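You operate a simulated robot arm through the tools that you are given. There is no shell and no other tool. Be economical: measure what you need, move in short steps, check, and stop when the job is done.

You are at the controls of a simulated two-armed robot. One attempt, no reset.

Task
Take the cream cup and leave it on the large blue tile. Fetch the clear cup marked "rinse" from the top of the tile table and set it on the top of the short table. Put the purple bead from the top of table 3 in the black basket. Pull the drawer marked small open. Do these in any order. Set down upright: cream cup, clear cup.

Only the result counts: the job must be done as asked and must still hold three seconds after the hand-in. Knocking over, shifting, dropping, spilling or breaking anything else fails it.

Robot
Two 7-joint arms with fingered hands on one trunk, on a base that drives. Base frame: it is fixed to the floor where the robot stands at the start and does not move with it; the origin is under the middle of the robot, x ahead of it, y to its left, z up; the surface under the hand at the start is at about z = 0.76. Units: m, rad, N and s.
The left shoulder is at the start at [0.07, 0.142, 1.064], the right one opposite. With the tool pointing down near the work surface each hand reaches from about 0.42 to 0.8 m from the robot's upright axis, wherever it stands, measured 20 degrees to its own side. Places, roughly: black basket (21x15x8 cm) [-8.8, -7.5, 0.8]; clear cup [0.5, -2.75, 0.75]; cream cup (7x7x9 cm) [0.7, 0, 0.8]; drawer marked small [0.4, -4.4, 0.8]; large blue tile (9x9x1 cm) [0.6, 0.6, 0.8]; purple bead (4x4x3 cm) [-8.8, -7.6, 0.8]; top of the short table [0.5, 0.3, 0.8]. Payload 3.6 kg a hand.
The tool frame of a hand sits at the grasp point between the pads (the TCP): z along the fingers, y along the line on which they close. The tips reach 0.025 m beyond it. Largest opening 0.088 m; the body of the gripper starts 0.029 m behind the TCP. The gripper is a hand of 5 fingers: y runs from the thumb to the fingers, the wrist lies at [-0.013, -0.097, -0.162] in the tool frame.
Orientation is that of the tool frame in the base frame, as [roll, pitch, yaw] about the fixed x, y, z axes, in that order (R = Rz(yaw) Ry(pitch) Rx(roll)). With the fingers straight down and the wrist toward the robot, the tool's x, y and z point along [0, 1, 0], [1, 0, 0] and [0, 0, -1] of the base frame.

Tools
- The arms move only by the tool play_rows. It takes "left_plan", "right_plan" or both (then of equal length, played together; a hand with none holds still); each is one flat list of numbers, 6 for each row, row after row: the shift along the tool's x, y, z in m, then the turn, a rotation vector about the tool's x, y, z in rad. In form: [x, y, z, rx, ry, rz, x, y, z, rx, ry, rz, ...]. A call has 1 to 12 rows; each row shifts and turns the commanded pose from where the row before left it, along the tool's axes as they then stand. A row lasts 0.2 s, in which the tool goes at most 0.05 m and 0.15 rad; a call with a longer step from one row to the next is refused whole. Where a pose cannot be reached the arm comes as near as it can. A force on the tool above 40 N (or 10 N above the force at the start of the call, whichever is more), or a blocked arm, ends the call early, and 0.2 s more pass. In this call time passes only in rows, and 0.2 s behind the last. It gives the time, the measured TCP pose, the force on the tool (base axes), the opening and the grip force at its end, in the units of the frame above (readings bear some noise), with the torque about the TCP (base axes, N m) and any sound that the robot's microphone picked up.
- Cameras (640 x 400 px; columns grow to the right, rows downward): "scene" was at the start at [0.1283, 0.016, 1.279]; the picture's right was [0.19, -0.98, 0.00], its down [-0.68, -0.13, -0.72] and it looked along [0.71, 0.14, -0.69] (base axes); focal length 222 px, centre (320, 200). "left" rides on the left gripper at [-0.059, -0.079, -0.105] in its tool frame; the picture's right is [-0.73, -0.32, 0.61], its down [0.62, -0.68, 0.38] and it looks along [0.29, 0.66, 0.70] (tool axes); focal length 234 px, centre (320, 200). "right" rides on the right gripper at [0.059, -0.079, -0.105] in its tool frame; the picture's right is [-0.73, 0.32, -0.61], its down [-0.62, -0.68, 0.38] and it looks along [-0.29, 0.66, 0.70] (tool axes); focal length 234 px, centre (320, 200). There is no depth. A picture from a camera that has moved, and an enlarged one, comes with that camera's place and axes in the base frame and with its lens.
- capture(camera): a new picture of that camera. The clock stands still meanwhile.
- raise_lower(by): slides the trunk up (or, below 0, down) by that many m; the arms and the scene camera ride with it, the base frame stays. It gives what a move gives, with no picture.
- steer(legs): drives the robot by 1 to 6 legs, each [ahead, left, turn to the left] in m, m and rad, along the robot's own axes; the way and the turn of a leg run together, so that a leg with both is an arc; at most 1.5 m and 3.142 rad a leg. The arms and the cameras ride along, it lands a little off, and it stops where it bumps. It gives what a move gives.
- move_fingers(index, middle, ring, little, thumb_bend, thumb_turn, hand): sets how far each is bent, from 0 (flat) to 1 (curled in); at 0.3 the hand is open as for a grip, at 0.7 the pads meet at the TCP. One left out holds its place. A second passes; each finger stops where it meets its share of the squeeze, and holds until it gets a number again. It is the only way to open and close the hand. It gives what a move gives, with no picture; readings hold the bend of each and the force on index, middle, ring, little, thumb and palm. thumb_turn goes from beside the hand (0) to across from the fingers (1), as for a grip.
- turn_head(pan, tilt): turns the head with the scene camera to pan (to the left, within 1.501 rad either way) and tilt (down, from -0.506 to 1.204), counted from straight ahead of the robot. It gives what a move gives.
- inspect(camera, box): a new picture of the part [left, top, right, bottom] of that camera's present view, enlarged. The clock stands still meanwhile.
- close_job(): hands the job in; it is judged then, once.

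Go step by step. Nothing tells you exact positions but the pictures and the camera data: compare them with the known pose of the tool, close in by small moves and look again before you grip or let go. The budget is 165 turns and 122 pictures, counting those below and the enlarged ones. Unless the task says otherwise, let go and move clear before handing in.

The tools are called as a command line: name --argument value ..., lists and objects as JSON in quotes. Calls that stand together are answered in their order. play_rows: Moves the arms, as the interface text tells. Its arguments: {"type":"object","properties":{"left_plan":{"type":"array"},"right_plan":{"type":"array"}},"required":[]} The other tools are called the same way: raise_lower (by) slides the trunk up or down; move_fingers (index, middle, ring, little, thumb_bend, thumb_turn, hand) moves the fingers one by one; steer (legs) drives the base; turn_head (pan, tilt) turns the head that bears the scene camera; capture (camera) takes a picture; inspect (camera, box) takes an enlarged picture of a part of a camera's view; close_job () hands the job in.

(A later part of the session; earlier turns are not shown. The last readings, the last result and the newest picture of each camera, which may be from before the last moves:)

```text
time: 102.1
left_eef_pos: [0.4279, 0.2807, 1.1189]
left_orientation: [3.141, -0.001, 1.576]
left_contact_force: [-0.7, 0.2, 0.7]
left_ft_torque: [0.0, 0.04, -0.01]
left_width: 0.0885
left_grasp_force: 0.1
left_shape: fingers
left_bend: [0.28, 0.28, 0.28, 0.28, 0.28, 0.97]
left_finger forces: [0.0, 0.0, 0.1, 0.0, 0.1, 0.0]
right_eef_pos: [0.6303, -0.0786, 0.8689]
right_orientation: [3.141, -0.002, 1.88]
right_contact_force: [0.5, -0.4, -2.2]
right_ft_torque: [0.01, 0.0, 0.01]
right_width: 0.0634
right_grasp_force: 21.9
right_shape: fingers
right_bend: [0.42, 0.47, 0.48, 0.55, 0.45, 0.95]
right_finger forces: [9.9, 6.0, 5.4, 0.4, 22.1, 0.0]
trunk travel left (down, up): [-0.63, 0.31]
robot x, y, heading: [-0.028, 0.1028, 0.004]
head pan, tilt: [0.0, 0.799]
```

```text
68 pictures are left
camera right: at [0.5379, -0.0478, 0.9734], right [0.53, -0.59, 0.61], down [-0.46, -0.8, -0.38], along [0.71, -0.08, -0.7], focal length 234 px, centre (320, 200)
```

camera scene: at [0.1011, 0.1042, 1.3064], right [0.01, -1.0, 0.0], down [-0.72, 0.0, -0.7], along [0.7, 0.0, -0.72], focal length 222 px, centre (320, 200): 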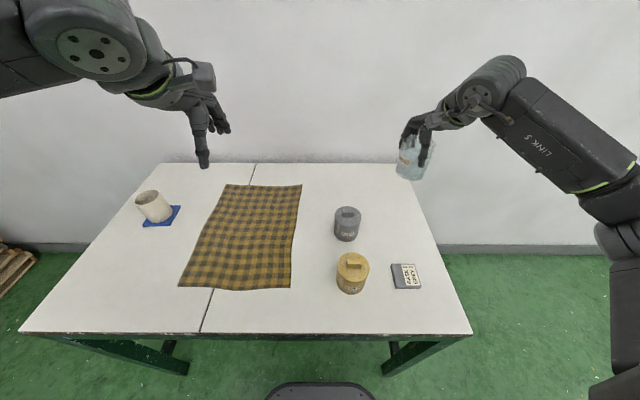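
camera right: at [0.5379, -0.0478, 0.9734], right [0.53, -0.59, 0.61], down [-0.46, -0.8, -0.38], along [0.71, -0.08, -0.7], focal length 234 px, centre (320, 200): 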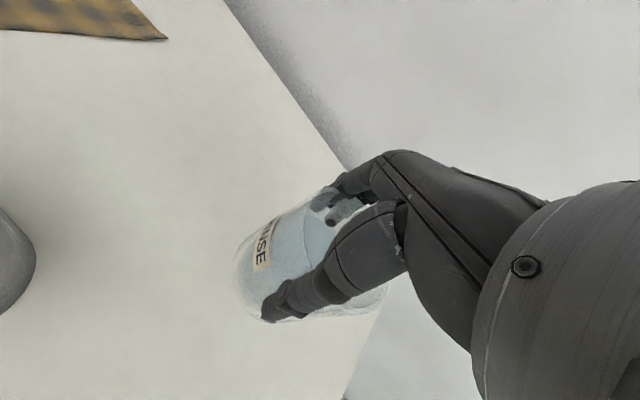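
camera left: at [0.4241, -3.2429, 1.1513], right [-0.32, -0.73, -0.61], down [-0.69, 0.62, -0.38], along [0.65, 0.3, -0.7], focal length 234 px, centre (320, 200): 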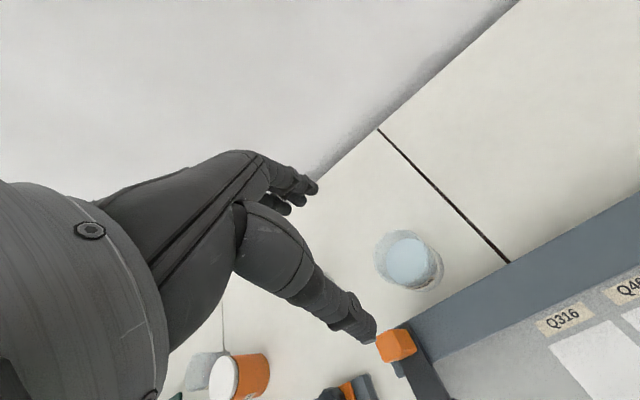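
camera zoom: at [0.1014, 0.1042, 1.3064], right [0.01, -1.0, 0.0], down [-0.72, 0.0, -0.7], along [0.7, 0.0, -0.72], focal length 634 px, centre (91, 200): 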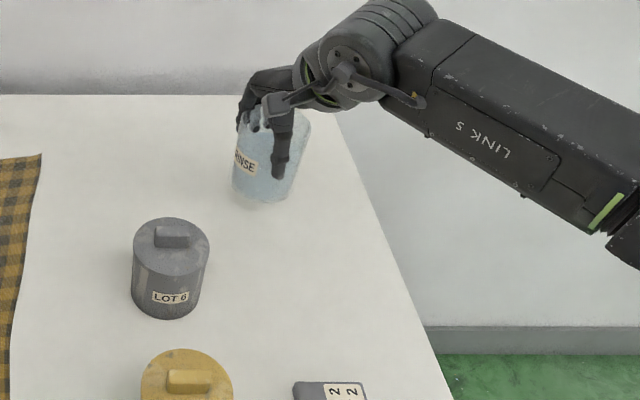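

Level and over free table. I'll lower in fine steps until contact.

play_rows --right_plan '[0, 0, 0.012, 0, 0, 0, 0, 0, 0.008, 0, 0, 0, 0, 0, 0.004, 0, 0, 0, 0, 0, 0.003, 0, 0, 0]'

```text
time: 103.1
left_eef_pos: [0.4273, 0.2812, 1.1187]
left_orientation: [-3.141, 0.0, 1.577]
left_contact_force: [-0.2, -0.1, -1.1]
left_ft_torque: [0.0, 0.01, -0.02]
left_width: 0.0884
left_grasp_force: 0.1
left_shape: fingers
left_bend: [0.28, 0.28, 0.28, 0.28, 0.28, 0.97]
left_finger forces: [0.0, 0.0, 0.0, 0.0, 0.0, 0.0]
right_eef_pos: [0.6307, -0.079, 0.8437]
right_orientation: [3.142, 0.002, 1.879]
right_contact_force: [0.4, 0.2, -1.4]
right_ft_torque: [0.04, 0.05, 0.02]
right_width: 0.063
right_grasp_force: 22.5
right_shape: fingers
right_bend: [0.42, 0.47, 0.48, 0.55, 0.45, 0.95]
right_finger forces: [10.0, 6.0, 5.4, 0.5, 21.8, 0.0]
trunk travel left (down, up): [-0.63, 0.31]
robot x, y, heading: [-0.0298, 0.1005, 0.006]
head pan, tilt: [0.0, 0.799]
```

play_rows --right_plan '[0, 0, 0.002, 0, 0, 0, 0, 0, 0.002, 0, 0, 0]'

```text
time: 103.7
left_eef_pos: [0.4273, 0.2802, 1.1205]
left_orientation: [-3.141, -0.001, 1.576]
left_contact_force: [-0.1, 0.6, 0.5]
left_ft_torque: [-0.03, 0.01, 0.01]
left_width: 0.0885
left_grasp_force: 0.0
left_shape: fingers
left_bend: [0.28, 0.28, 0.28, 0.28, 0.28, 0.97]
left_finger forces: [0.1, 0.0, 0.0, 0.1, 0.1, 0.0]
right_eef_pos: [0.6305, -0.0785, 0.8397]
right_orientation: [-3.141, 0.001, 1.881]
right_contact_force: [0.2, -0.5, -2.5]
right_ft_torque: [0.01, 0.03, -0.02]
right_width: 0.0634
right_grasp_force: 21.8
right_shape: fingers
right_bend: [0.42, 0.47, 0.48, 0.55, 0.45, 0.95]
right_finger forces: [10.0, 5.8, 5.3, 0.4, 21.9, 0.0]
trunk travel left (down, up): [-0.63, 0.31]
robot x, y, heading: [-0.0245, 0.1041, 0.007]
head pan, tilt: [0.0, 0.799]
```

Still no contact. I'll keep going in 2 mm steps.

play_rows --right_plan '[0, 0, 0.002, 0, 0, 0, 0, 0, 0.002, 0, 0, 0]'

inspect --camera "scene" --box '[360, 150, 420, 200]'

```text
time: 104.3
left_eef_pos: [0.4266, 0.2807, 1.1199]
left_orientation: [3.14, 0.002, 1.574]
left_contact_force: [0.2, -0.1, 0.3]
left_ft_torque: [-0.04, -0.02, -0.02]
left_width: 0.0887
left_grasp_force: 0.1
left_shape: fingers
left_bend: [0.28, 0.28, 0.28, 0.28, 0.28, 0.97]
left_finger forces: [0.1, 0.0, 0.0, 0.1, 0.1, 0.1]
right_eef_pos: [0.6302, -0.0799, 0.8362]
right_orientation: [3.14, -0.001, 1.878]
right_contact_force: [-0.4, -0.3, -1.4]
right_ft_torque: [0.02, 0.02, 0.02]
right_width: 0.0632
right_grasp_force: 21.8
right_shape: fingers
right_bend: [0.42, 0.47, 0.48, 0.55, 0.45, 0.95]
right_finger forces: [9.9, 5.9, 5.3, 0.4, 21.9, 0.1]
trunk travel left (down, up): [-0.63, 0.31]
robot x, y, heading: [-0.0271, 0.1037, 0.001]
head pan, tilt: [0.0, 0.799]
```

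```text
8.00 times, centred on (390, 175) of scene
camera zoom: at [0.101, 0.1042, 1.3064], right [0.01, -1.0, 0.0], down [-0.72, 0.0, -0.7], along [0.7, 0.0, -0.72], focal length 1775 px, centre (-240, 400)
```

zoom: 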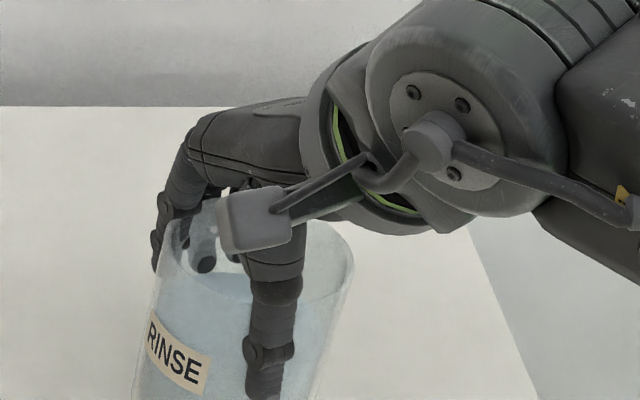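

play_rows --right_plan '[0, 0, 0.0015, 0, 0, 0, 0, 0, 0.0015, 0, 0, 0]'

inspect --camera "scene" --box '[360, 170, 420, 220]'

```text
time: 104.9
left_eef_pos: [0.4263, 0.2814, 1.1201]
left_orientation: [3.139, 0.001, 1.575]
left_contact_force: [0.4, -0.8, 0.4]
left_ft_torque: [0.01, -0.03, 0.0]
left_width: 0.0885
left_grasp_force: 0.0
left_shape: fingers
left_bend: [0.28, 0.28, 0.28, 0.28, 0.28, 0.97]
left_finger forces: [0.0, 0.0, 0.0, 0.0, 0.0, 0.0]
right_eef_pos: [0.6297, -0.0784, 0.8348]
right_orientation: [3.138, 0.001, 1.881]
right_contact_force: [-0.6, 1.4, 5.6]
right_ft_torque: [-0.05, -0.19, 0.0]
right_width: 0.0635
right_grasp_force: 23.5
right_shape: fingers
right_bend: [0.42, 0.47, 0.47, 0.55, 0.45, 0.95]
right_finger forces: [11.0, 6.1, 5.5, 0.5, 23.3, 0.1]
trunk travel left (down, up): [-0.63, 0.31]
robot x, y, heading: [-0.0289, 0.101, 0.001]
head pan, tilt: [0.0, 0.799]
```

```text
8.00 times, centred on (390, 195) of scene
camera zoom: at [0.0993, 0.1048, 1.3067], right [0.01, -1.0, 0.0], down [-0.72, 0.0, -0.7], along [0.7, 0.0, -0.72], focal length 1775 px, centre (-240, 240)
```

zoom: 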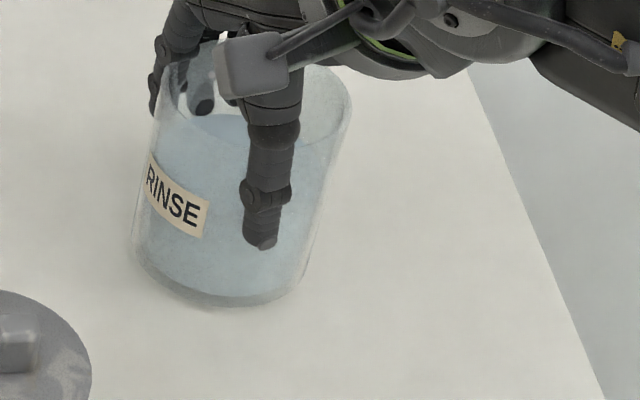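

Contact is made and the cup stands upright (the lean matches perspective). I'll open the hand.

move_fingers --hand "right" --index 0.28 --middle 0.28 --ring 0.28 --little 0.28 --thumb_bend 0.28

inspect --camera "scene" --box '[360, 150, 440, 220]'

capture --camera "right"

```text
time: 105.9
left_eef_pos: [0.426, 0.2805, 1.1188]
left_orientation: [3.14, 0.0, 1.574]
left_contact_force: [0.5, 0.5, -0.2]
left_ft_torque: [-0.01, -0.02, -0.02]
left_width: 0.0887
left_grasp_force: 0.0
left_shape: fingers
left_bend: [0.28, 0.28, 0.28, 0.28, 0.28, 0.97]
left_finger forces: [0.0, 0.0, 0.1, 0.0, 0.0, 0.0]
right_eef_pos: [0.6294, -0.0794, 0.8335]
right_orientation: [-3.141, 0.0, 1.88]
right_contact_force: [0.1, 0.0, -0.4]
right_ft_torque: [-0.02, -0.01, -0.01]
right_width: 0.0884
right_grasp_force: 0.2
right_shape: fingers
right_bend: [0.28, 0.28, 0.28, 0.28, 0.28, 0.97]
right_finger forces: [0.0, 0.1, 0.0, 0.1, 0.0, 0.1]
trunk travel left (down, up): [-0.63, 0.31]
robot x, y, heading: [-0.0276, 0.1027, 0.008]
head pan, tilt: [0.0, 0.799]
```

```text
5.71 times, centred on (400, 185) of scene
camera zoom: at [0.1005, 0.1044, 1.3064], right [0.01, -1.0, 0.0], down [-0.72, 0.0, -0.7], along [0.7, 0.0, -0.72], focal length 1268 px, centre (-137, 286)
```

zoom: 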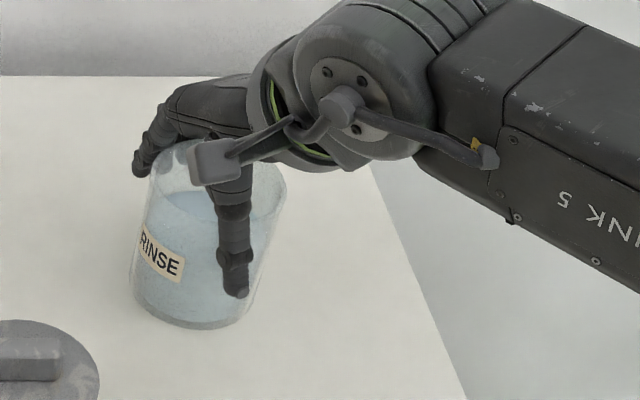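

```text
64 pictures are left
camera right: at [0.5376, -0.0473, 0.9371], right [0.53, -0.59, 0.61], down [-0.46, -0.8, -0.38], along [0.71, -0.08, -0.7], focal length 234 px, centre (320, 200)
```

right: 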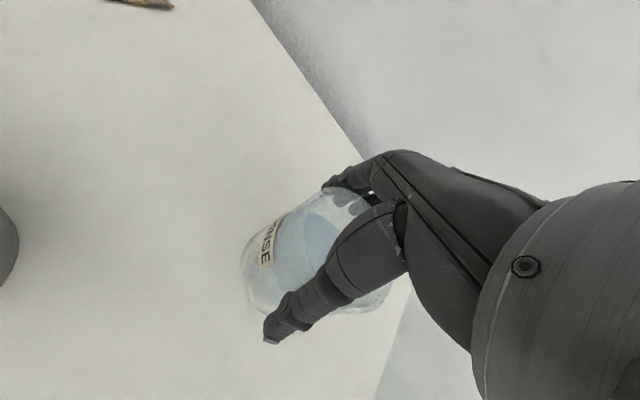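

Released with no contact. I'll go up slowly, then retreat.

play_rows --right_plan '[0, 0, -0.01, 0, 0, 0, 0, 0, -0.02, 0, 0, 0, 0, 0, -0.03, 0, 0, 0, 0, 0, -0.04, 0, 0, 0, 0, 0, -0.04, 0, 0, 0, 0, 0, -0.04, 0, 0, 0, 0, 0, -0.04, 0, 0, 0, 0, -0.04, 0, 0, 0, 0, 0, -0.04, 0, 0, 0, 0, 0, -0.04, 0, 0, 0, 0]'

capture --camera "scene"

```text
time: 108.1
left_eef_pos: [0.4249, 0.2811, 1.1197]
left_orientation: [3.139, 0.001, 1.575]
left_contact_force: [-0.3, 0.0, 0.1]
left_ft_torque: [0.01, -0.01, -0.01]
left_width: 0.0885
left_grasp_force: 0.1
left_shape: fingers
left_bend: [0.28, 0.28, 0.28, 0.28, 0.28, 0.97]
left_finger forces: [0.0, 0.1, 0.0, 0.0, 0.1, 0.0]
right_eef_pos: [0.5143, -0.1159, 1.0536]
right_orientation: [3.139, 0.001, 1.88]
right_contact_force: [0.1, -0.1, 1.3]
right_ft_torque: [0.0, 0.01, -0.01]
right_width: 0.0888
right_grasp_force: 0.0
right_shape: fingers
right_bend: [0.28, 0.28, 0.28, 0.28, 0.28, 0.97]
right_finger forces: [0.0, 0.1, 0.0, 0.1, 0.1, 0.0]
trunk travel left (down, up): [-0.63, 0.31]
robot x, y, heading: [-0.0251, 0.1055, 0.006]
head pan, tilt: [0.0, 0.799]
```

```text
63 pictures are left
camera scene: at [0.0992, 0.1037, 1.3066], right [0.01, -1.0, 0.0], down [-0.72, 0.0, -0.7], along [0.7, 0.0, -0.72], focal length 222 px, centre (320, 200)
```

scene: 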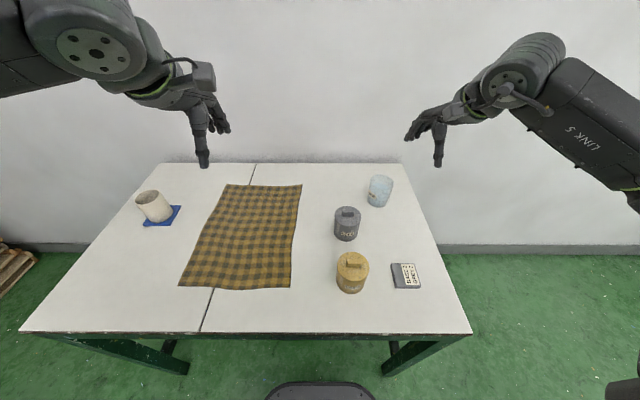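

Both cups stand as asked. Next is the drawer near [0.4, -4.4]: back out and slide right.

steer --legs '[[-0.6, 0, 0], [0, -1.48, 0], [0, -1.48, 0], [0, -1.44, 0]]'

turn_head --pan 0.0 --tilt 0.5

capture --camera "scene"

```text
time: 132.1
left_eef_pos: [-0.1157, -4.121, 1.1183]
left_orientation: [-3.141, -0.001, 1.576]
left_contact_force: [0.1, 0.6, 0.9]
left_ft_torque: [0.02, -0.02, -0.02]
left_width: 0.0886
left_grasp_force: 0.0
left_shape: fingers
left_bend: [0.28, 0.28, 0.28, 0.28, 0.28, 0.97]
left_finger forces: [0.0, 0.0, 0.1, 0.0, 0.0, 0.0]
right_eef_pos: [-0.0273, -4.517, 1.0522]
right_orientation: [-3.141, -0.001, 1.881]
right_contact_force: [0.5, 0.5, 0.6]
right_ft_torque: [0.04, 0.03, 0.03]
right_width: 0.0885
right_grasp_force: 0.1
right_shape: fingers
right_bend: [0.28, 0.28, 0.28, 0.28, 0.28, 0.97]
right_finger forces: [0.1, 0.0, 0.0, 0.0, 0.0, 0.1]
trunk travel left (down, up): [-0.63, 0.31]
robot x, y, heading: [-0.5682, -4.2974, 0.0]
head pan, tilt: [0.0, 0.799]
```

```text
time: 132.9
left_eef_pos: [-0.116, -4.1214, 1.1198]
left_orientation: [-3.141, 0.0, 1.576]
left_contact_force: [-0.7, -0.5, -0.2]
left_ft_torque: [0.0, -0.02, -0.01]
left_width: 0.0885
left_grasp_force: 0.0
left_shape: fingers
left_bend: [0.28, 0.28, 0.28, 0.28, 0.28, 0.97]
left_finger forces: [0.1, 0.1, 0.0, 0.0, 0.0, 0.0]
right_eef_pos: [-0.0259, -4.5188, 1.0526]
right_orientation: [-3.142, -0.001, 1.879]
right_contact_force: [0.0, -0.2, 0.0]
right_ft_torque: [-0.01, -0.02, -0.02]
right_width: 0.0886
right_grasp_force: 0.1
right_shape: fingers
right_bend: [0.28, 0.28, 0.28, 0.28, 0.28, 0.97]
right_finger forces: [0.0, 0.0, 0.1, 0.0, 0.0, 0.1]
trunk travel left (down, up): [-0.63, 0.31]
robot x, y, heading: [-0.5708, -4.3021, 0.003]
head pan, tilt: [0.0, 0.499]
```

```text
62 pictures are left
camera scene: at [-0.4324, -4.2982, 1.3323], right [0.0, -1.0, 0.0], down [-0.48, 0.0, -0.88], along [0.88, 0.0, -0.48], focal length 222 px, centre (320, 200)
```

scene: 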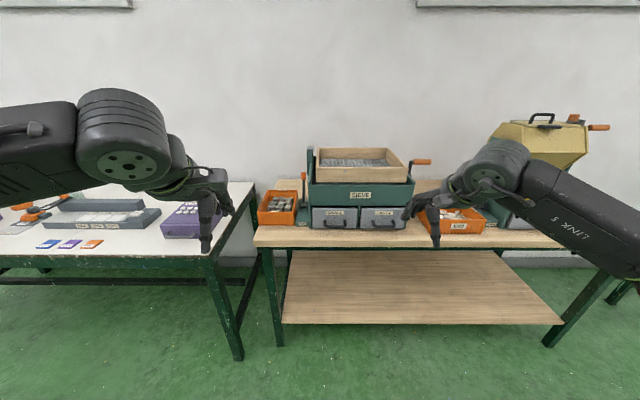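

inspect --camera "scene" --box '[250, 140, 490, 250]'

inspect --camera "scene" --box '[300, 195, 420, 240]'

```text
2.67 times, centred on (370, 195) of scene
camera zoom: at [-0.4324, -4.2982, 1.3323], right [0.0, -1.0, 0.0], down [-0.48, 0.0, -0.88], along [0.88, 0.0, -0.48], focal length 592 px, centre (187, 213)
```

zoom: 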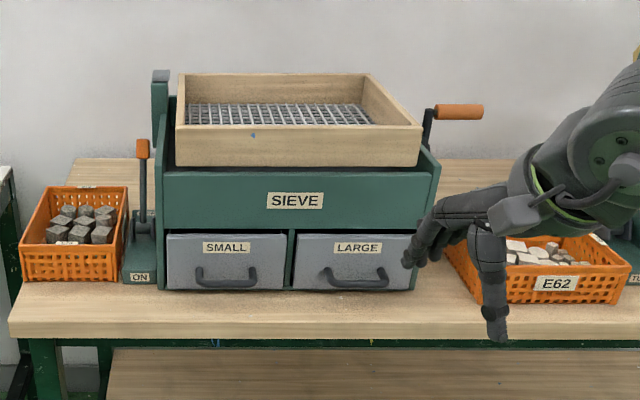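

```text
5.33 times, centred on (360, 218) of scene
camera zoom: at [-0.4324, -4.2982, 1.3323], right [0.0, -1.0, 0.0], down [-0.48, 0.0, -0.88], along [0.88, 0.0, -0.48], focal length 1184 px, centre (107, 107)
```

zoom: 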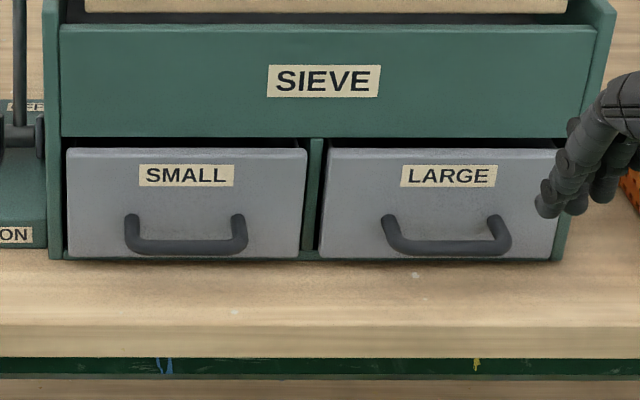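

The SMALL drawer is the left one; its handle bar sits at roughly x 0.326, y -4.36, z 0.796, about 3.7 cm out from the face. I'll hook it with the left index and middle fingers, hand tilted forward. First I'll move to a good stance, tilt the left hand and tuck the right arm.

play_rows --left_plan '[0, 0, 0, -0.125, 0, 0, 0, 0, 0, -0.125, 0, 0, 0, 0, 0, -0.125, 0, 0, 0, 0, 0, -0.125, 0, 0]' --right_plan '[0, -0.03, -0.02, 0, 0, 0.1, 0, -0.03, -0.02, 0, 0, 0.1, 0, -0.03, -0.02, 0, 0, 0.1, 0, -0.01, -0.02, 0, 0, 0]'

steer --legs '[[0, -0.22, 0], [0.3, 0, 0]]'

move_fingers --hand "left" --index 0.6 --middle 0.6 --ring 1.0 --little 1.0 --thumb_bend 0.1 --thumb_turn 0.0

capture --camera "left"

capture --camera "scene"

```text
time: 133.9
left_eef_pos: [-0.1155, -4.1199, 1.1202]
left_orientation: [2.64, 0.001, 1.575]
left_contact_force: [-0.4, 0.2, -0.3]
left_ft_torque: [0.04, 0.02, -0.01]
left_width: 0.0886
left_grasp_force: 0.0
left_shape: fingers
left_bend: [0.28, 0.28, 0.28, 0.28, 0.28, 0.97]
left_finger forces: [0.1, 0.0, 0.0, 0.1, 0.1, 0.1]
right_eef_pos: [-0.127, -4.536, 1.1322]
right_orientation: [3.14, -0.001, 1.578]
right_contact_force: [0.3, -0.4, 0.1]
right_ft_torque: [0.0, -0.04, 0.01]
right_width: 0.0885
right_grasp_force: 0.0
right_shape: fingers
right_bend: [0.28, 0.28, 0.28, 0.28, 0.28, 0.97]
right_finger forces: [0.0, 0.0, 0.1, 0.2, 0.0, 0.1]
trunk travel left (down, up): [-0.63, 0.31]
robot x, y, heading: [-0.5692, -4.2969, 0.005]
head pan, tilt: [0.0, 0.499]
```

```text
time: 137.3
left_eef_pos: [0.1827, -4.3401, 1.1189]
left_orientation: [2.641, 0.001, 1.578]
left_contact_force: [-0.1, -0.6, 0.6]
left_ft_torque: [-0.05, 0.04, 0.03]
left_width: 0.0885
left_grasp_force: 0.0
left_shape: fingers
left_bend: [0.28, 0.28, 0.28, 0.28, 0.28, 0.97]
left_finger forces: [0.0, 0.0, 0.1, 0.1, 0.1, 0.1]
right_eef_pos: [0.1743, -4.7555, 1.1319]
right_orientation: [3.14, 0.001, 1.583]
right_contact_force: [0.0, 0.4, 0.4]
right_ft_torque: [-0.03, 0.0, 0.01]
right_width: 0.0885
right_grasp_force: 0.0
right_shape: fingers
right_bend: [0.28, 0.28, 0.28, 0.28, 0.28, 0.97]
right_finger forces: [0.0, 0.0, 0.1, 0.1, 0.0, 0.0]
trunk travel left (down, up): [-0.63, 0.31]
robot x, y, heading: [-0.272, -4.5162, 0.005]
head pan, tilt: [0.0, 0.499]
```

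```text
time: 138.3
left_eef_pos: [0.1831, -4.3397, 1.1194]
left_orientation: [2.641, 0.0, 1.577]
left_contact_force: [-0.5, -0.2, -0.3]
left_ft_torque: [0.0, -0.02, 0.02]
left_width: 0.1129
left_grasp_force: 0.0
left_shape: fingers
left_bend: [0.6, 0.6, 1.0, 1.0, 0.1, 0.0]
left_finger forces: [0.0, 0.0, 0.0, 0.1, 0.1, 0.0]
right_eef_pos: [0.1755, -4.755, 1.1315]
right_orientation: [3.138, 0.003, 1.582]
right_contact_force: [0.2, -0.1, -0.8]
right_ft_torque: [-0.01, 0.02, 0.01]
right_width: 0.0884
right_grasp_force: 0.1
right_shape: fingers
right_bend: [0.28, 0.28, 0.28, 0.28, 0.28, 0.97]
right_finger forces: [0.0, 0.0, 0.0, 0.0, 0.0, 0.0]
trunk travel left (down, up): [-0.63, 0.31]
robot x, y, heading: [-0.2727, -4.5136, 0.005]
head pan, tilt: [0.0, 0.499]
```

```text
59 pictures are left
camera left: at [0.0645, -4.3996, 1.1735], right [0.01, -0.73, -0.69], down [-0.42, 0.62, -0.66], along [0.91, 0.3, -0.3], focal length 234 px, centre (320, 200)
```

left: 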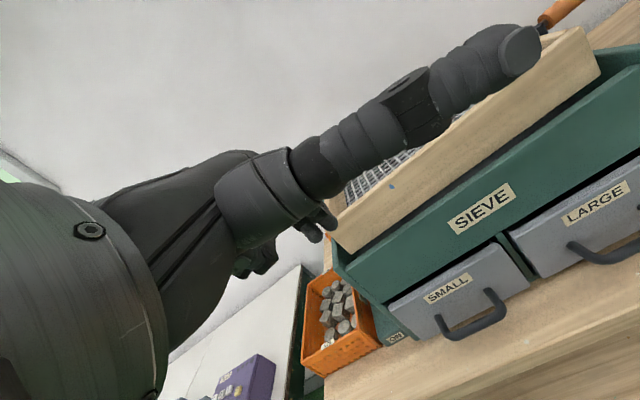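

```text
58 pictures are left
camera scene: at [-0.1329, -4.517, 1.3324], right [0.01, -1.0, 0.0], down [-0.48, 0.0, -0.88], along [0.88, 0.01, -0.48], focal length 222 px, centre (320, 200)
```

scene: 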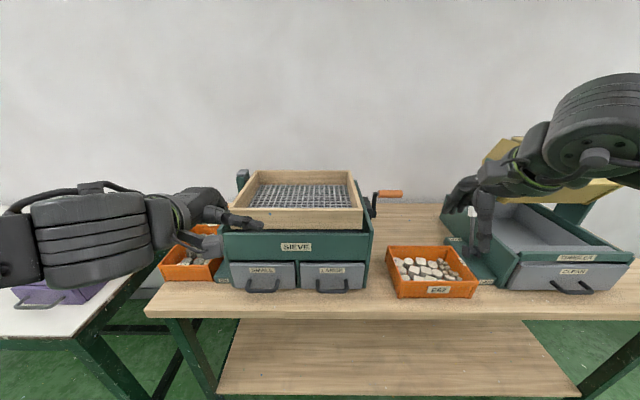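

The thumb beside the hand sticks out awkwardly, so I'll put it opposite again and pinch the bar between thumb and two fingers instead. Then I'll measure the handle precisely.

move_fingers --hand "left" --index 0.58 --middle 0.58 --thumb_bend 0.5 --thumb_turn 1.0

turn_head --pan 0.25 --tilt 0.7

inspect --camera "scene" --box '[240, 140, 400, 260]'

capture --camera "left"

```text
time: 139.3
left_eef_pos: [0.1831, -4.3392, 1.1188]
left_orientation: [2.64, 0.0, 1.578]
left_contact_force: [-0.8, 1.3, 0.2]
left_ft_torque: [0.01, 0.01, -0.06]
left_width: 0.0336
left_grasp_force: 0.1
left_shape: fingers
left_bend: [0.57, 0.57, 1.0, 1.0, 0.5, 1.0]
left_finger forces: [0.0, 0.1, 0.0, 0.0, 0.0, 0.0]
right_eef_pos: [0.1736, -4.755, 1.132]
right_orientation: [3.14, 0.0, 1.582]
right_contact_force: [0.1, 0.2, 0.1]
right_ft_torque: [0.02, -0.01, 0.03]
right_width: 0.0885
right_grasp_force: 0.2
right_shape: fingers
right_bend: [0.28, 0.28, 0.28, 0.28, 0.28, 0.97]
right_finger forces: [0.0, 0.0, 0.0, 0.1, 0.1, 0.0]
trunk travel left (down, up): [-0.63, 0.31]
robot x, y, heading: [-0.2728, -4.5173, 0.007]
head pan, tilt: [0.0, 0.499]
```

```text
time: 140.0
left_eef_pos: [0.185, -4.339, 1.119]
left_orientation: [2.641, 0.001, 1.579]
left_contact_force: [0.3, -0.5, -0.3]
left_ft_torque: [0.01, -0.01, 0.04]
left_width: 0.0339
left_grasp_force: 0.0
left_shape: fingers
left_bend: [0.57, 0.57, 1.0, 1.0, 0.5, 1.0]
left_finger forces: [0.0, 0.0, 0.0, 0.0, 0.0, 0.1]
right_eef_pos: [0.1751, -4.7555, 1.1327]
right_orientation: [-3.14, 0.0, 1.581]
right_contact_force: [0.0, -0.1, 0.2]
right_ft_torque: [-0.02, 0.02, 0.0]
right_width: 0.0884
right_grasp_force: 0.0
right_shape: fingers
right_bend: [0.28, 0.28, 0.28, 0.28, 0.28, 0.97]
right_finger forces: [0.1, 0.0, 0.1, 0.0, 0.0, 0.1]
trunk travel left (down, up): [-0.63, 0.31]
robot x, y, heading: [-0.2717, -4.518, 0.004]
head pan, tilt: [0.25, 0.7]
```

```text
3.33 times, centred on (320, 200) of scene
camera zoom: at [-0.1416, -4.4962, 1.3147], right [0.25, -0.97, 0.0], down [-0.62, -0.16, -0.77], along [0.74, 0.19, -0.64], focal length 740 px, centre (320, 200)
```

zoom: 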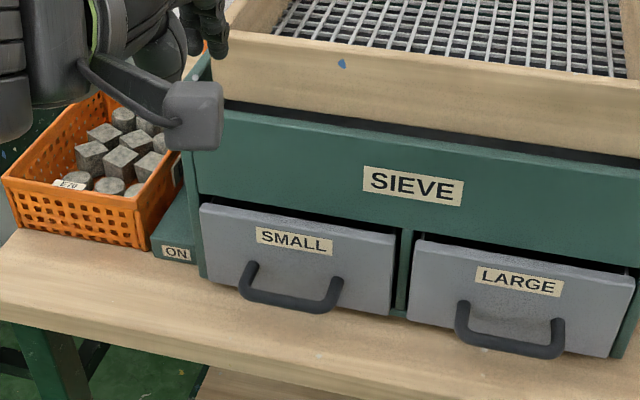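

```text
56 pictures are left
camera left: at [0.0646, -4.3996, 1.1735], right [0.01, -0.73, -0.69], down [-0.42, 0.62, -0.66], along [0.91, 0.3, -0.3], focal length 234 px, centre (320, 200)
```

left: 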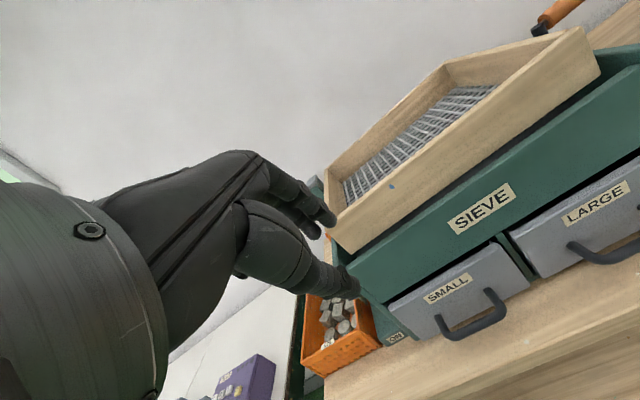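

Combining three views, the bench is at z ≈ 0.78, the drawer face at x ≈ 0.33 and the handle bar centre near [0.29, -4.356, 0.82]. I'll bring the hand to a pre-position about 8 cm short of the bar along the tool axis.

play_rows --left_plan '[-0.0048, -0.01, 0.045, 0, 0, 0, -0.0048, -0.01, 0.045, 0, 0, 0, -0.0048, -0.01, 0.045, 0, 0, 0, -0.0048, -0.01, 0.045, 0, 0, 0, -0.0048, -0.01, 0.045, 0, 0, 0]'

inspect --camera "scene" --box '[240, 150, 400, 270]'

capture --camera "left"

```text
time: 141.2
left_eef_pos: [0.2486, -4.3634, 0.8998]
left_orientation: [2.639, 0.0, 1.576]
left_contact_force: [-0.5, 0.5, 0.7]
left_ft_torque: [0.01, 0.01, 0.01]
left_width: 0.0337
left_grasp_force: 0.0
left_shape: fingers
left_bend: [0.57, 0.57, 1.0, 1.0, 0.5, 1.0]
left_finger forces: [0.1, 0.0, 0.0, 0.0, 0.1, 0.0]
right_eef_pos: [0.1745, -4.7548, 1.1318]
right_orientation: [3.141, 0.001, 1.582]
right_contact_force: [-0.6, 0.4, 0.2]
right_ft_torque: [0.04, 0.0, 0.03]
right_width: 0.0884
right_grasp_force: 0.2
right_shape: fingers
right_bend: [0.28, 0.28, 0.28, 0.28, 0.28, 0.97]
right_finger forces: [0.1, 0.0, 0.0, 0.1, 0.1, 0.0]
trunk travel left (down, up): [-0.63, 0.31]
robot x, y, heading: [-0.2674, -4.5199, 0.009]
head pan, tilt: [0.25, 0.7]
```

```text
3.33 times, centred on (320, 210) of scene
camera zoom: at [-0.1412, -4.4959, 1.3147], right [0.25, -0.97, 0.0], down [-0.62, -0.16, -0.76], along [0.74, 0.19, -0.64], focal length 740 px, centre (320, 167)
```

zoom: 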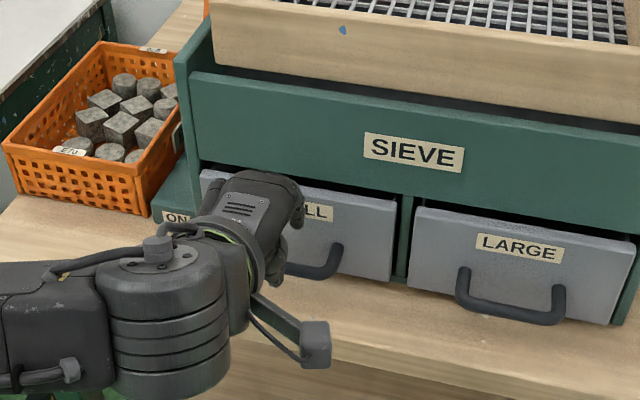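

```text
54 pictures are left
camera left: at [0.1291, -4.4224, 0.9535], right [0.01, -0.73, -0.69], down [-0.42, 0.62, -0.66], along [0.91, 0.3, -0.29], focal length 234 px, centre (320, 200)
```

left: 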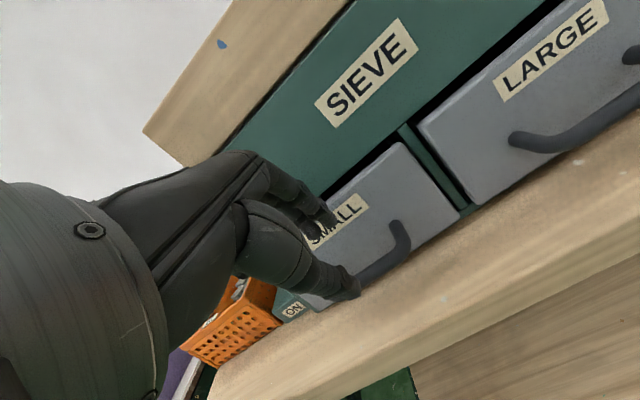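

The handle appears where predicted; it's aligned with the gap between thumb and fingers. I'll advance 4.5 cm and look again.

play_rows --left_plan '[0, 0, 0.025, 0, 0, 0, 0, 0, 0.02, 0, 0, 0]'

inspect --camera "left" --box '[240, 150, 440, 320]'

```text
time: 141.8
left_eef_pos: [0.2693, -4.3624, 0.859]
left_orientation: [2.641, 0.0, 1.578]
left_contact_force: [1.0, 0.0, -1.2]
left_ft_torque: [0.01, 0.0, -0.02]
left_width: 0.0338
left_grasp_force: 0.1
left_shape: fingers
left_bend: [0.57, 0.57, 1.0, 1.0, 0.5, 1.0]
left_finger forces: [0.1, 0.0, 0.1, 0.0, 0.0, 0.0]
right_eef_pos: [0.1746, -4.7551, 1.1319]
right_orientation: [-3.14, 0.0, 1.582]
right_contact_force: [0.2, 0.0, 0.9]
right_ft_torque: [0.0, 0.01, -0.02]
right_width: 0.0889
right_grasp_force: 0.0
right_shape: fingers
right_bend: [0.28, 0.28, 0.28, 0.28, 0.28, 0.97]
right_finger forces: [0.1, 0.1, 0.1, 0.0, 0.0, 0.0]
trunk travel left (down, up): [-0.63, 0.31]
robot x, y, heading: [-0.2705, -4.5194, 0.008]
head pan, tilt: [0.25, 0.7]
```

```text
2.35 times, centred on (340, 235) of left
camera zoom: at [0.15, -4.4226, 0.913], right [0.01, -0.73, -0.69], down [-0.42, 0.62, -0.66], along [0.91, 0.3, -0.3], focal length 551 px, centre (273, 118)
```

zoom: 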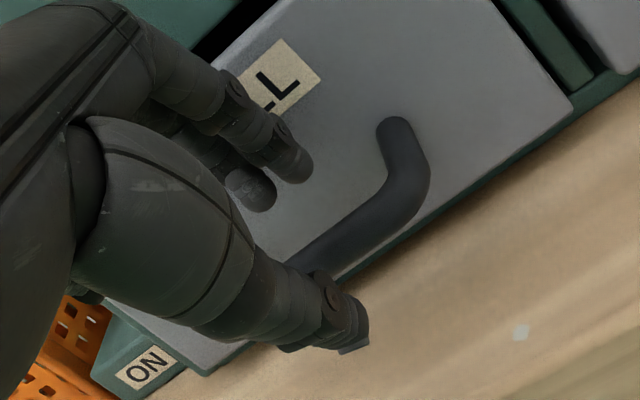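

The bar lies between the fingertips (behind it) and the thumb (in front). I'll advance the last 3.4 cm in small steps.

play_rows --left_plan '[0, 0.003, 0.012, 0, 0, 0, 0, 0, 0.012, 0, 0, 0, 0, 0, 0.01, 0, 0, 0]'

inspect --camera "left" --box '[240, 150, 440, 320]'

```text
time: 142.6
left_eef_pos: [0.2832, -4.3635, 0.8322]
left_orientation: [2.637, -0.002, 1.578]
left_contact_force: [-23.7, -1.2, 7.5]
left_ft_torque: [0.07, -0.73, 0.12]
left_width: 0.0319
left_grasp_force: 12.0
left_shape: fingers
left_bend: [0.59, 0.65, 1.0, 1.0, 0.5, 1.0]
left_finger forces: [2.1, 21.6, 0.1, 0.0, 0.0, 0.1]
right_eef_pos: [0.1696, -4.7552, 1.1343]
right_orientation: [3.135, 0.0, 1.581]
right_contact_force: [0.3, -0.1, 0.0]
right_ft_torque: [0.02, 0.03, -0.01]
right_width: 0.0886
right_grasp_force: 0.1
right_shape: fingers
right_bend: [0.28, 0.28, 0.28, 0.28, 0.28, 0.97]
right_finger forces: [0.0, 0.0, 0.1, 0.0, 0.0, 0.0]
trunk travel left (down, up): [-0.63, 0.31]
robot x, y, heading: [-0.2676, -4.5156, 0.005]
head pan, tilt: [0.25, 0.7]
```

```text
2.35 times, centred on (340, 235) of left
camera zoom: at [0.1644, -4.4231, 0.8865], right [0.02, -0.73, -0.69], down [-0.42, 0.62, -0.66], along [0.91, 0.3, -0.29], focal length 551 px, centre (273, 118)
```

zoom: 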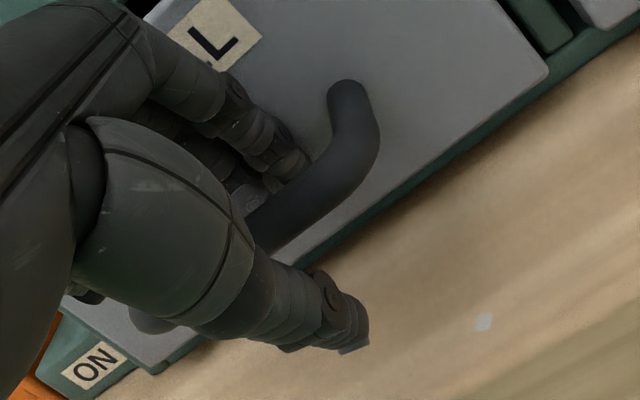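

The fingers are behind the bar, but the middle fingertip presses on the drawer face. I'll ease back a few millimetres, then pinch.

play_rows --left_plan '[0, -0.006, -0.001, 0, 0, 0]'

move_fingers --hand "left" --index 0.75 --middle 0.75 --thumb_bend 0.7

inspect --camera "left" --box '[240, 150, 440, 320]'

```text
time: 143.0
left_eef_pos: [0.2817, -4.3646, 0.8272]
left_orientation: [2.64, 0.001, 1.578]
left_contact_force: [-5.6, 0.6, 0.4]
left_ft_torque: [-0.02, -0.05, 0.04]
left_width: 0.0334
left_grasp_force: 3.3
left_shape: fingers
left_bend: [0.57, 0.62, 1.0, 1.0, 0.5, 1.0]
left_finger forces: [0.1, 6.1, 0.1, 0.1, 0.0, 0.0]
right_eef_pos: [0.1745, -4.7544, 1.1325]
right_orientation: [3.14, 0.001, 1.581]
right_contact_force: [0.0, 0.0, 0.5]
right_ft_torque: [0.0, 0.0, -0.01]
right_width: 0.0883
right_grasp_force: 0.3
right_shape: fingers
right_bend: [0.28, 0.28, 0.28, 0.28, 0.28, 0.97]
right_finger forces: [0.0, 0.1, 0.0, 0.0, 0.0, 0.1]
trunk travel left (down, up): [-0.63, 0.31]
robot x, y, heading: [-0.2725, -4.5187, 0.004]
head pan, tilt: [0.25, 0.7]
```

```text
time: 144.0
left_eef_pos: [0.2817, -4.363, 0.8285]
left_orientation: [2.64, -0.001, 1.579]
left_contact_force: [-0.2, 0.4, 0.0]
left_ft_torque: [-0.01, -0.02, -0.02]
left_width: 0.0
left_grasp_force: 0.1
left_shape: fingers
left_bend: [0.75, 0.75, 1.0, 1.0, 0.68, 1.0]
left_finger forces: [0.0, 0.0, 0.0, 0.0, 0.0, 0.0]
right_eef_pos: [0.1739, -4.7558, 1.1316]
right_orientation: [3.139, 0.0, 1.582]
right_contact_force: [0.7, 0.1, -0.4]
right_ft_torque: [-0.03, -0.03, 0.01]
right_width: 0.0884
right_grasp_force: 0.1
right_shape: fingers
right_bend: [0.28, 0.28, 0.28, 0.28, 0.28, 0.97]
right_finger forces: [0.0, 0.0, 0.1, 0.0, 0.0, 0.0]
trunk travel left (down, up): [-0.63, 0.31]
robot x, y, heading: [-0.2729, -4.5196, 0.008]
head pan, tilt: [0.25, 0.7]
```

```text
2.35 times, centred on (340, 235) of left
camera zoom: at [0.1635, -4.4228, 0.8824], right [0.01, -0.73, -0.69], down [-0.42, 0.62, -0.66], along [0.91, 0.3, -0.3], focal length 551 px, centre (273, 118)
```

zoom: 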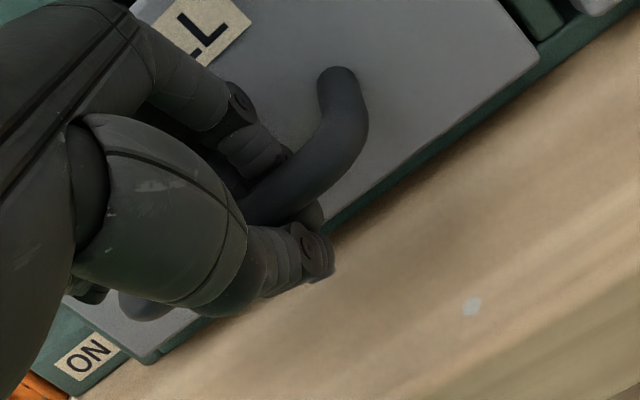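

The closed fingers hook behind and under the bar. I'll start pulling straight back.

play_rows --left_plan '[0, -0.0132, -0.0072, 0, 0, 0, 0, -0.0132, -0.0072, 0, 0, 0, 0, -0.0132, -0.0072, 0, 0, 0, 0, -0.0132, -0.0072, 0, 0, 0]'

capture --camera "left"

inspect --camera "scene" --box '[240, 150, 400, 270]'

```text
time: 145.0
left_eef_pos: [0.2219, -4.3638, 0.8271]
left_orientation: [2.64, -0.002, 1.579]
left_contact_force: [1.3, -0.7, -0.6]
left_ft_torque: [-0.01, 0.01, -0.03]
left_width: 0.0
left_grasp_force: 0.9
left_shape: fingers
left_bend: [0.75, 0.75, 1.0, 1.0, 0.68, 1.0]
left_finger forces: [0.2, 0.6, 0.0, 0.0, 0.0, 0.0]
right_eef_pos: [0.1746, -4.755, 1.1331]
right_orientation: [3.14, -0.001, 1.582]
right_contact_force: [-0.9, -0.7, -0.2]
right_ft_torque: [-0.02, 0.0, 0.02]
right_width: 0.0885
right_grasp_force: 0.0
right_shape: fingers
right_bend: [0.28, 0.28, 0.28, 0.28, 0.28, 0.97]
right_finger forces: [0.0, 0.0, 0.0, 0.0, 0.1, 0.0]
trunk travel left (down, up): [-0.63, 0.31]
robot x, y, heading: [-0.2711, -4.5191, 0.004]
head pan, tilt: [0.25, 0.7]
```

```text
50 pictures are left
camera left: at [0.1028, -4.4227, 0.8825], right [0.01, -0.73, -0.69], down [-0.42, 0.62, -0.66], along [0.91, 0.3, -0.3], focal length 234 px, centre (320, 200)
```

left: 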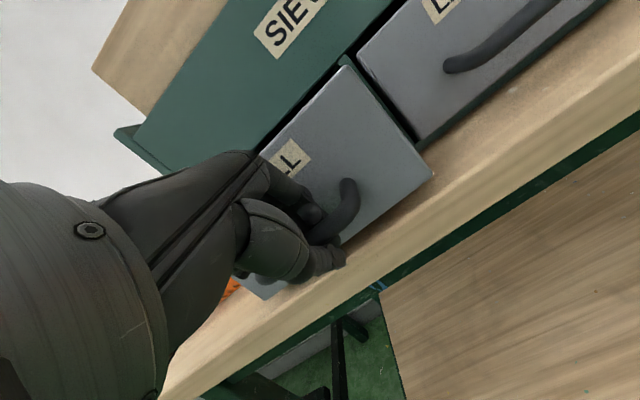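

```text
3.33 times, centred on (320, 210) of scene
camera zoom: at [-0.142, -4.4961, 1.3147], right [0.25, -0.97, 0.0], down [-0.62, -0.16, -0.77], along [0.74, 0.19, -0.64], focal length 740 px, centre (320, 167)
```

zoom: 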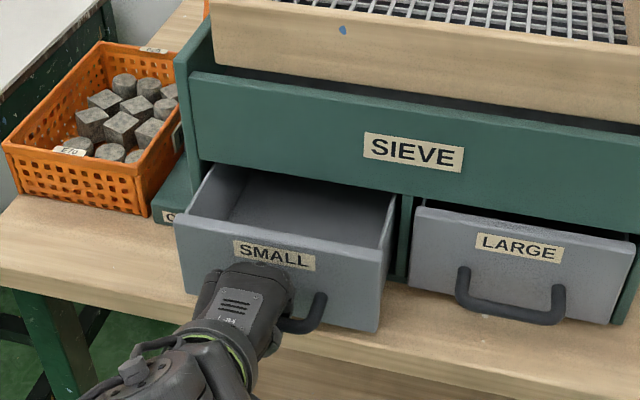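

The drawer slides out nicely. I'll pull another 8 cm.

play_rows --left_plan '[0, -0.0132, -0.0072, 0, 0, 0, 0, -0.0132, -0.0072, 0, 0, 0, 0, -0.0132, -0.0072, 0, 0, 0, 0, -0.0132, -0.0072, 0, 0, 0, 0, -0.0132, -0.0072, 0, 0, 0]'

inspect --camera "scene" --box '[240, 150, 400, 270]'

```text
time: 146.2
left_eef_pos: [0.1459, -4.3641, 0.827]
left_orientation: [2.64, -0.001, 1.578]
left_contact_force: [0.4, 0.6, -0.2]
left_ft_torque: [0.01, 0.01, -0.02]
left_width: 0.0001
left_grasp_force: 0.0
left_shape: fingers
left_bend: [0.75, 0.75, 1.0, 1.0, 0.68, 1.0]
left_finger forces: [0.1, 0.0, 0.0, 0.0, 0.0, 0.0]
right_eef_pos: [0.1751, -4.7565, 1.1324]
right_orientation: [3.139, -0.001, 1.581]
right_contact_force: [0.6, 1.3, 0.2]
right_ft_torque: [0.02, 0.01, 0.01]
right_width: 0.0884
right_grasp_force: 0.1
right_shape: fingers
right_bend: [0.28, 0.28, 0.28, 0.28, 0.28, 0.97]
right_finger forces: [0.0, 0.1, 0.1, 0.0, 0.0, 0.0]
trunk travel left (down, up): [-0.63, 0.31]
robot x, y, heading: [-0.2746, -4.5177, 0.003]
head pan, tilt: [0.25, 0.7]
```

```text
3.33 times, centred on (320, 210) of scene
camera zoom: at [-0.1421, -4.4963, 1.3147], right [0.25, -0.97, 0.0], down [-0.62, -0.16, -0.77], along [0.74, 0.19, -0.64], focal length 740 px, centre (320, 167)
```

zoom: 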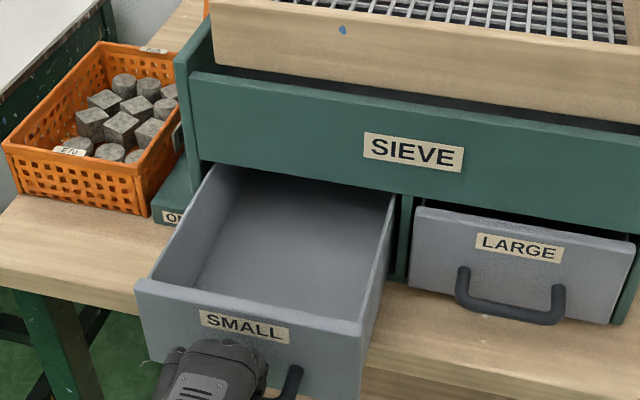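

The drawer is open about 12 cm. I'll open the fingers slightly and withdraw along the tool axis.

move_fingers --hand "left" --index 0.58 --middle 0.58 --thumb_bend 0.45

inspect --camera "left" --box '[240, 150, 440, 320]'

```text
time: 147.2
left_eef_pos: [0.1476, -4.3633, 0.8281]
left_orientation: [2.64, 0.0, 1.578]
left_contact_force: [-0.6, -0.1, -0.6]
left_ft_torque: [-0.01, 0.02, 0.04]
left_width: 0.0389
left_grasp_force: 0.1
left_shape: fingers
left_bend: [0.57, 0.57, 1.0, 1.0, 0.45, 0.99]
left_finger forces: [0.0, 0.3, 0.1, 0.1, 0.1, 0.0]
right_eef_pos: [0.1749, -4.7562, 1.1312]
right_orientation: [3.14, -0.001, 1.582]
right_contact_force: [-0.3, 0.6, -0.1]
right_ft_torque: [0.0, 0.01, -0.03]
right_width: 0.0885
right_grasp_force: 0.0
right_shape: fingers
right_bend: [0.28, 0.28, 0.28, 0.28, 0.28, 0.97]
right_finger forces: [0.0, 0.0, 0.1, 0.1, 0.1, 0.0]
trunk travel left (down, up): [-0.63, 0.31]
robot x, y, heading: [-0.2728, -4.5209, 0.007]
head pan, tilt: [0.25, 0.7]
```

```text
2.35 times, centred on (340, 235) of left
camera zoom: at [0.0285, -4.4232, 0.882], right [0.01, -0.73, -0.69], down [-0.42, 0.62, -0.66], along [0.91, 0.3, -0.3], focal length 551 px, centre (273, 118)
```

zoom: 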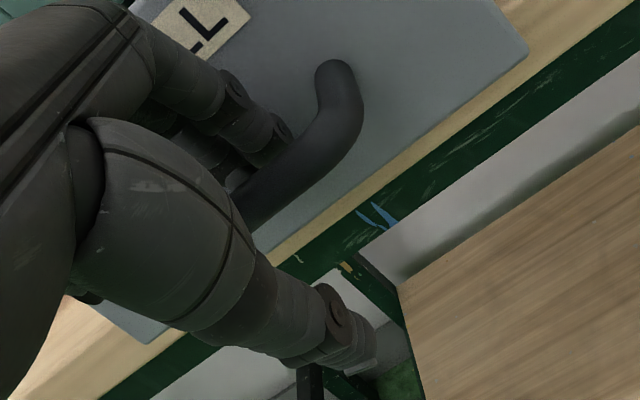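

play_rows --left_plan '[0, 0.001, -0.015, 0, 0, 0, 0, 0, -0.02, 0, 0, 0, 0, 0, -0.03, 0, 0, 0, 0, 0, -0.04, 0, 0, 0, 0, 0.01, -0.045, 0, 0, 0, 0, 0.02, -0.045, 0, 0, 0, 0, 0.02, -0.045, 0, 0, 0, 0, 0.02, -0.045, 0, 0, 0]'

capture --camera "scene"

```text
time: 148.8
left_eef_pos: [0.1829, -4.3604, 0.9265]
left_orientation: [2.647, -0.213, 1.584]
left_contact_force: [0.5, 0.2, 0.0]
left_ft_torque: [-0.02, -0.04, -0.02]
left_width: 0.039
left_grasp_force: 0.1
left_shape: fingers
left_bend: [0.57, 0.57, 1.0, 1.0, 0.45, 0.99]
left_finger forces: [0.1, 0.0, 0.1, 0.0, 0.0, 0.1]
left hand out of reach, approached as far as the arm can: row 2, 3, 4, 5, 6, 7
right_eef_pos: [0.1751, -4.7532, 1.1323]
right_orientation: [3.141, 0.003, 1.581]
right_contact_force: [0.1, -0.2, 0.4]
right_ft_torque: [-0.02, 0.01, 0.01]
right_width: 0.0886
right_grasp_force: 0.1
right_shape: fingers
right_bend: [0.28, 0.28, 0.28, 0.28, 0.28, 0.97]
right_finger forces: [0.0, 0.0, 0.0, 0.1, 0.0, 0.0]
trunk travel left (down, up): [-0.63, 0.31]
robot x, y, heading: [-0.2728, -4.5199, 0.004]
head pan, tilt: [0.25, 0.7]
stopped in row 7 (left hand): the arm was blocked; the commanded pose is now the measured one
```

```text
46 pictures are left
camera scene: at [-0.1411, -4.4926, 1.3146], right [0.25, -0.97, 0.0], down [-0.62, -0.17, -0.76], along [0.74, 0.19, -0.65], focal length 222 px, centre (320, 200)
```

scene: 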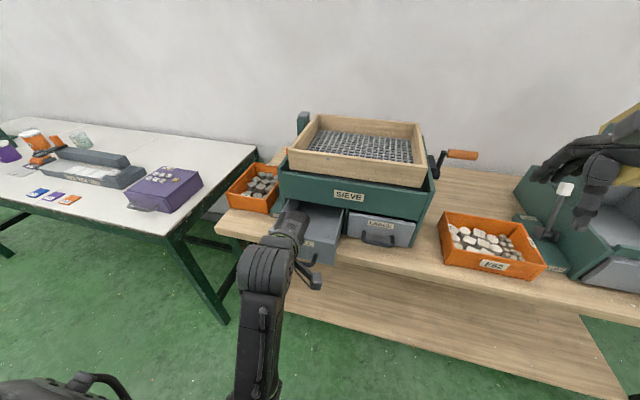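

The arm hit its near limit but is clear above the handle with no contact. I'll raise the trunk to lift the hand well clear, then check.

raise_lower --by 0.2

inspect --camera "scene" --box '[220, 160, 440, 320]'

```text
time: 150.9
left_eef_pos: [0.1822, -4.3637, 1.1256]
left_orientation: [2.649, -0.214, 1.582]
left_contact_force: [-0.5, 0.0, 0.5]
left_ft_torque: [-0.02, 0.04, 0.0]
left_width: 0.0387
left_grasp_force: 0.0
left_shape: fingers
left_bend: [0.57, 0.57, 1.0, 1.0, 0.45, 0.99]
left_finger forces: [0.0, 0.0, 0.1, 0.1, 0.0, 0.0]
right_eef_pos: [0.1756, -4.7568, 1.3328]
right_orientation: [3.141, -0.001, 1.581]
right_contact_force: [0.1, 0.3, -0.1]
right_ft_torque: [0.02, 0.02, 0.02]
right_width: 0.0884
right_grasp_force: 0.0
right_shape: fingers
right_bend: [0.28, 0.28, 0.28, 0.28, 0.28, 0.97]
right_finger forces: [0.0, 0.0, 0.0, 0.0, 0.0, 0.1]
trunk travel left (down, up): [-0.83, 0.11]
robot x, y, heading: [-0.2728, -4.5202, 0.006]
head pan, tilt: [0.25, 0.7]
```

```text
2.50 times, centred on (330, 240) of scene
camera zoom: at [-0.1415, -4.4963, 1.5146], right [0.25, -0.97, 0.0], down [-0.62, -0.16, -0.76], along [0.74, 0.19, -0.64], focal length 555 px, centre (295, 100)
```

zoom: 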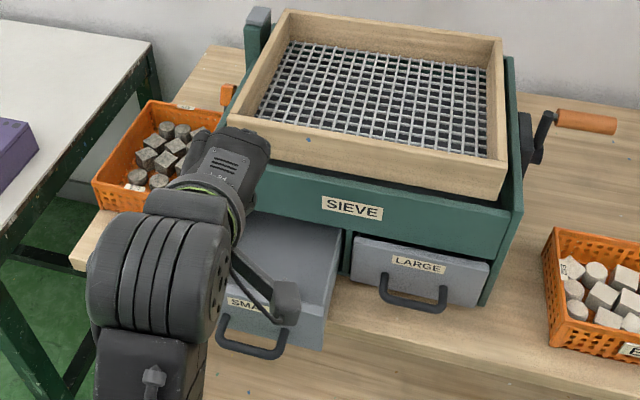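

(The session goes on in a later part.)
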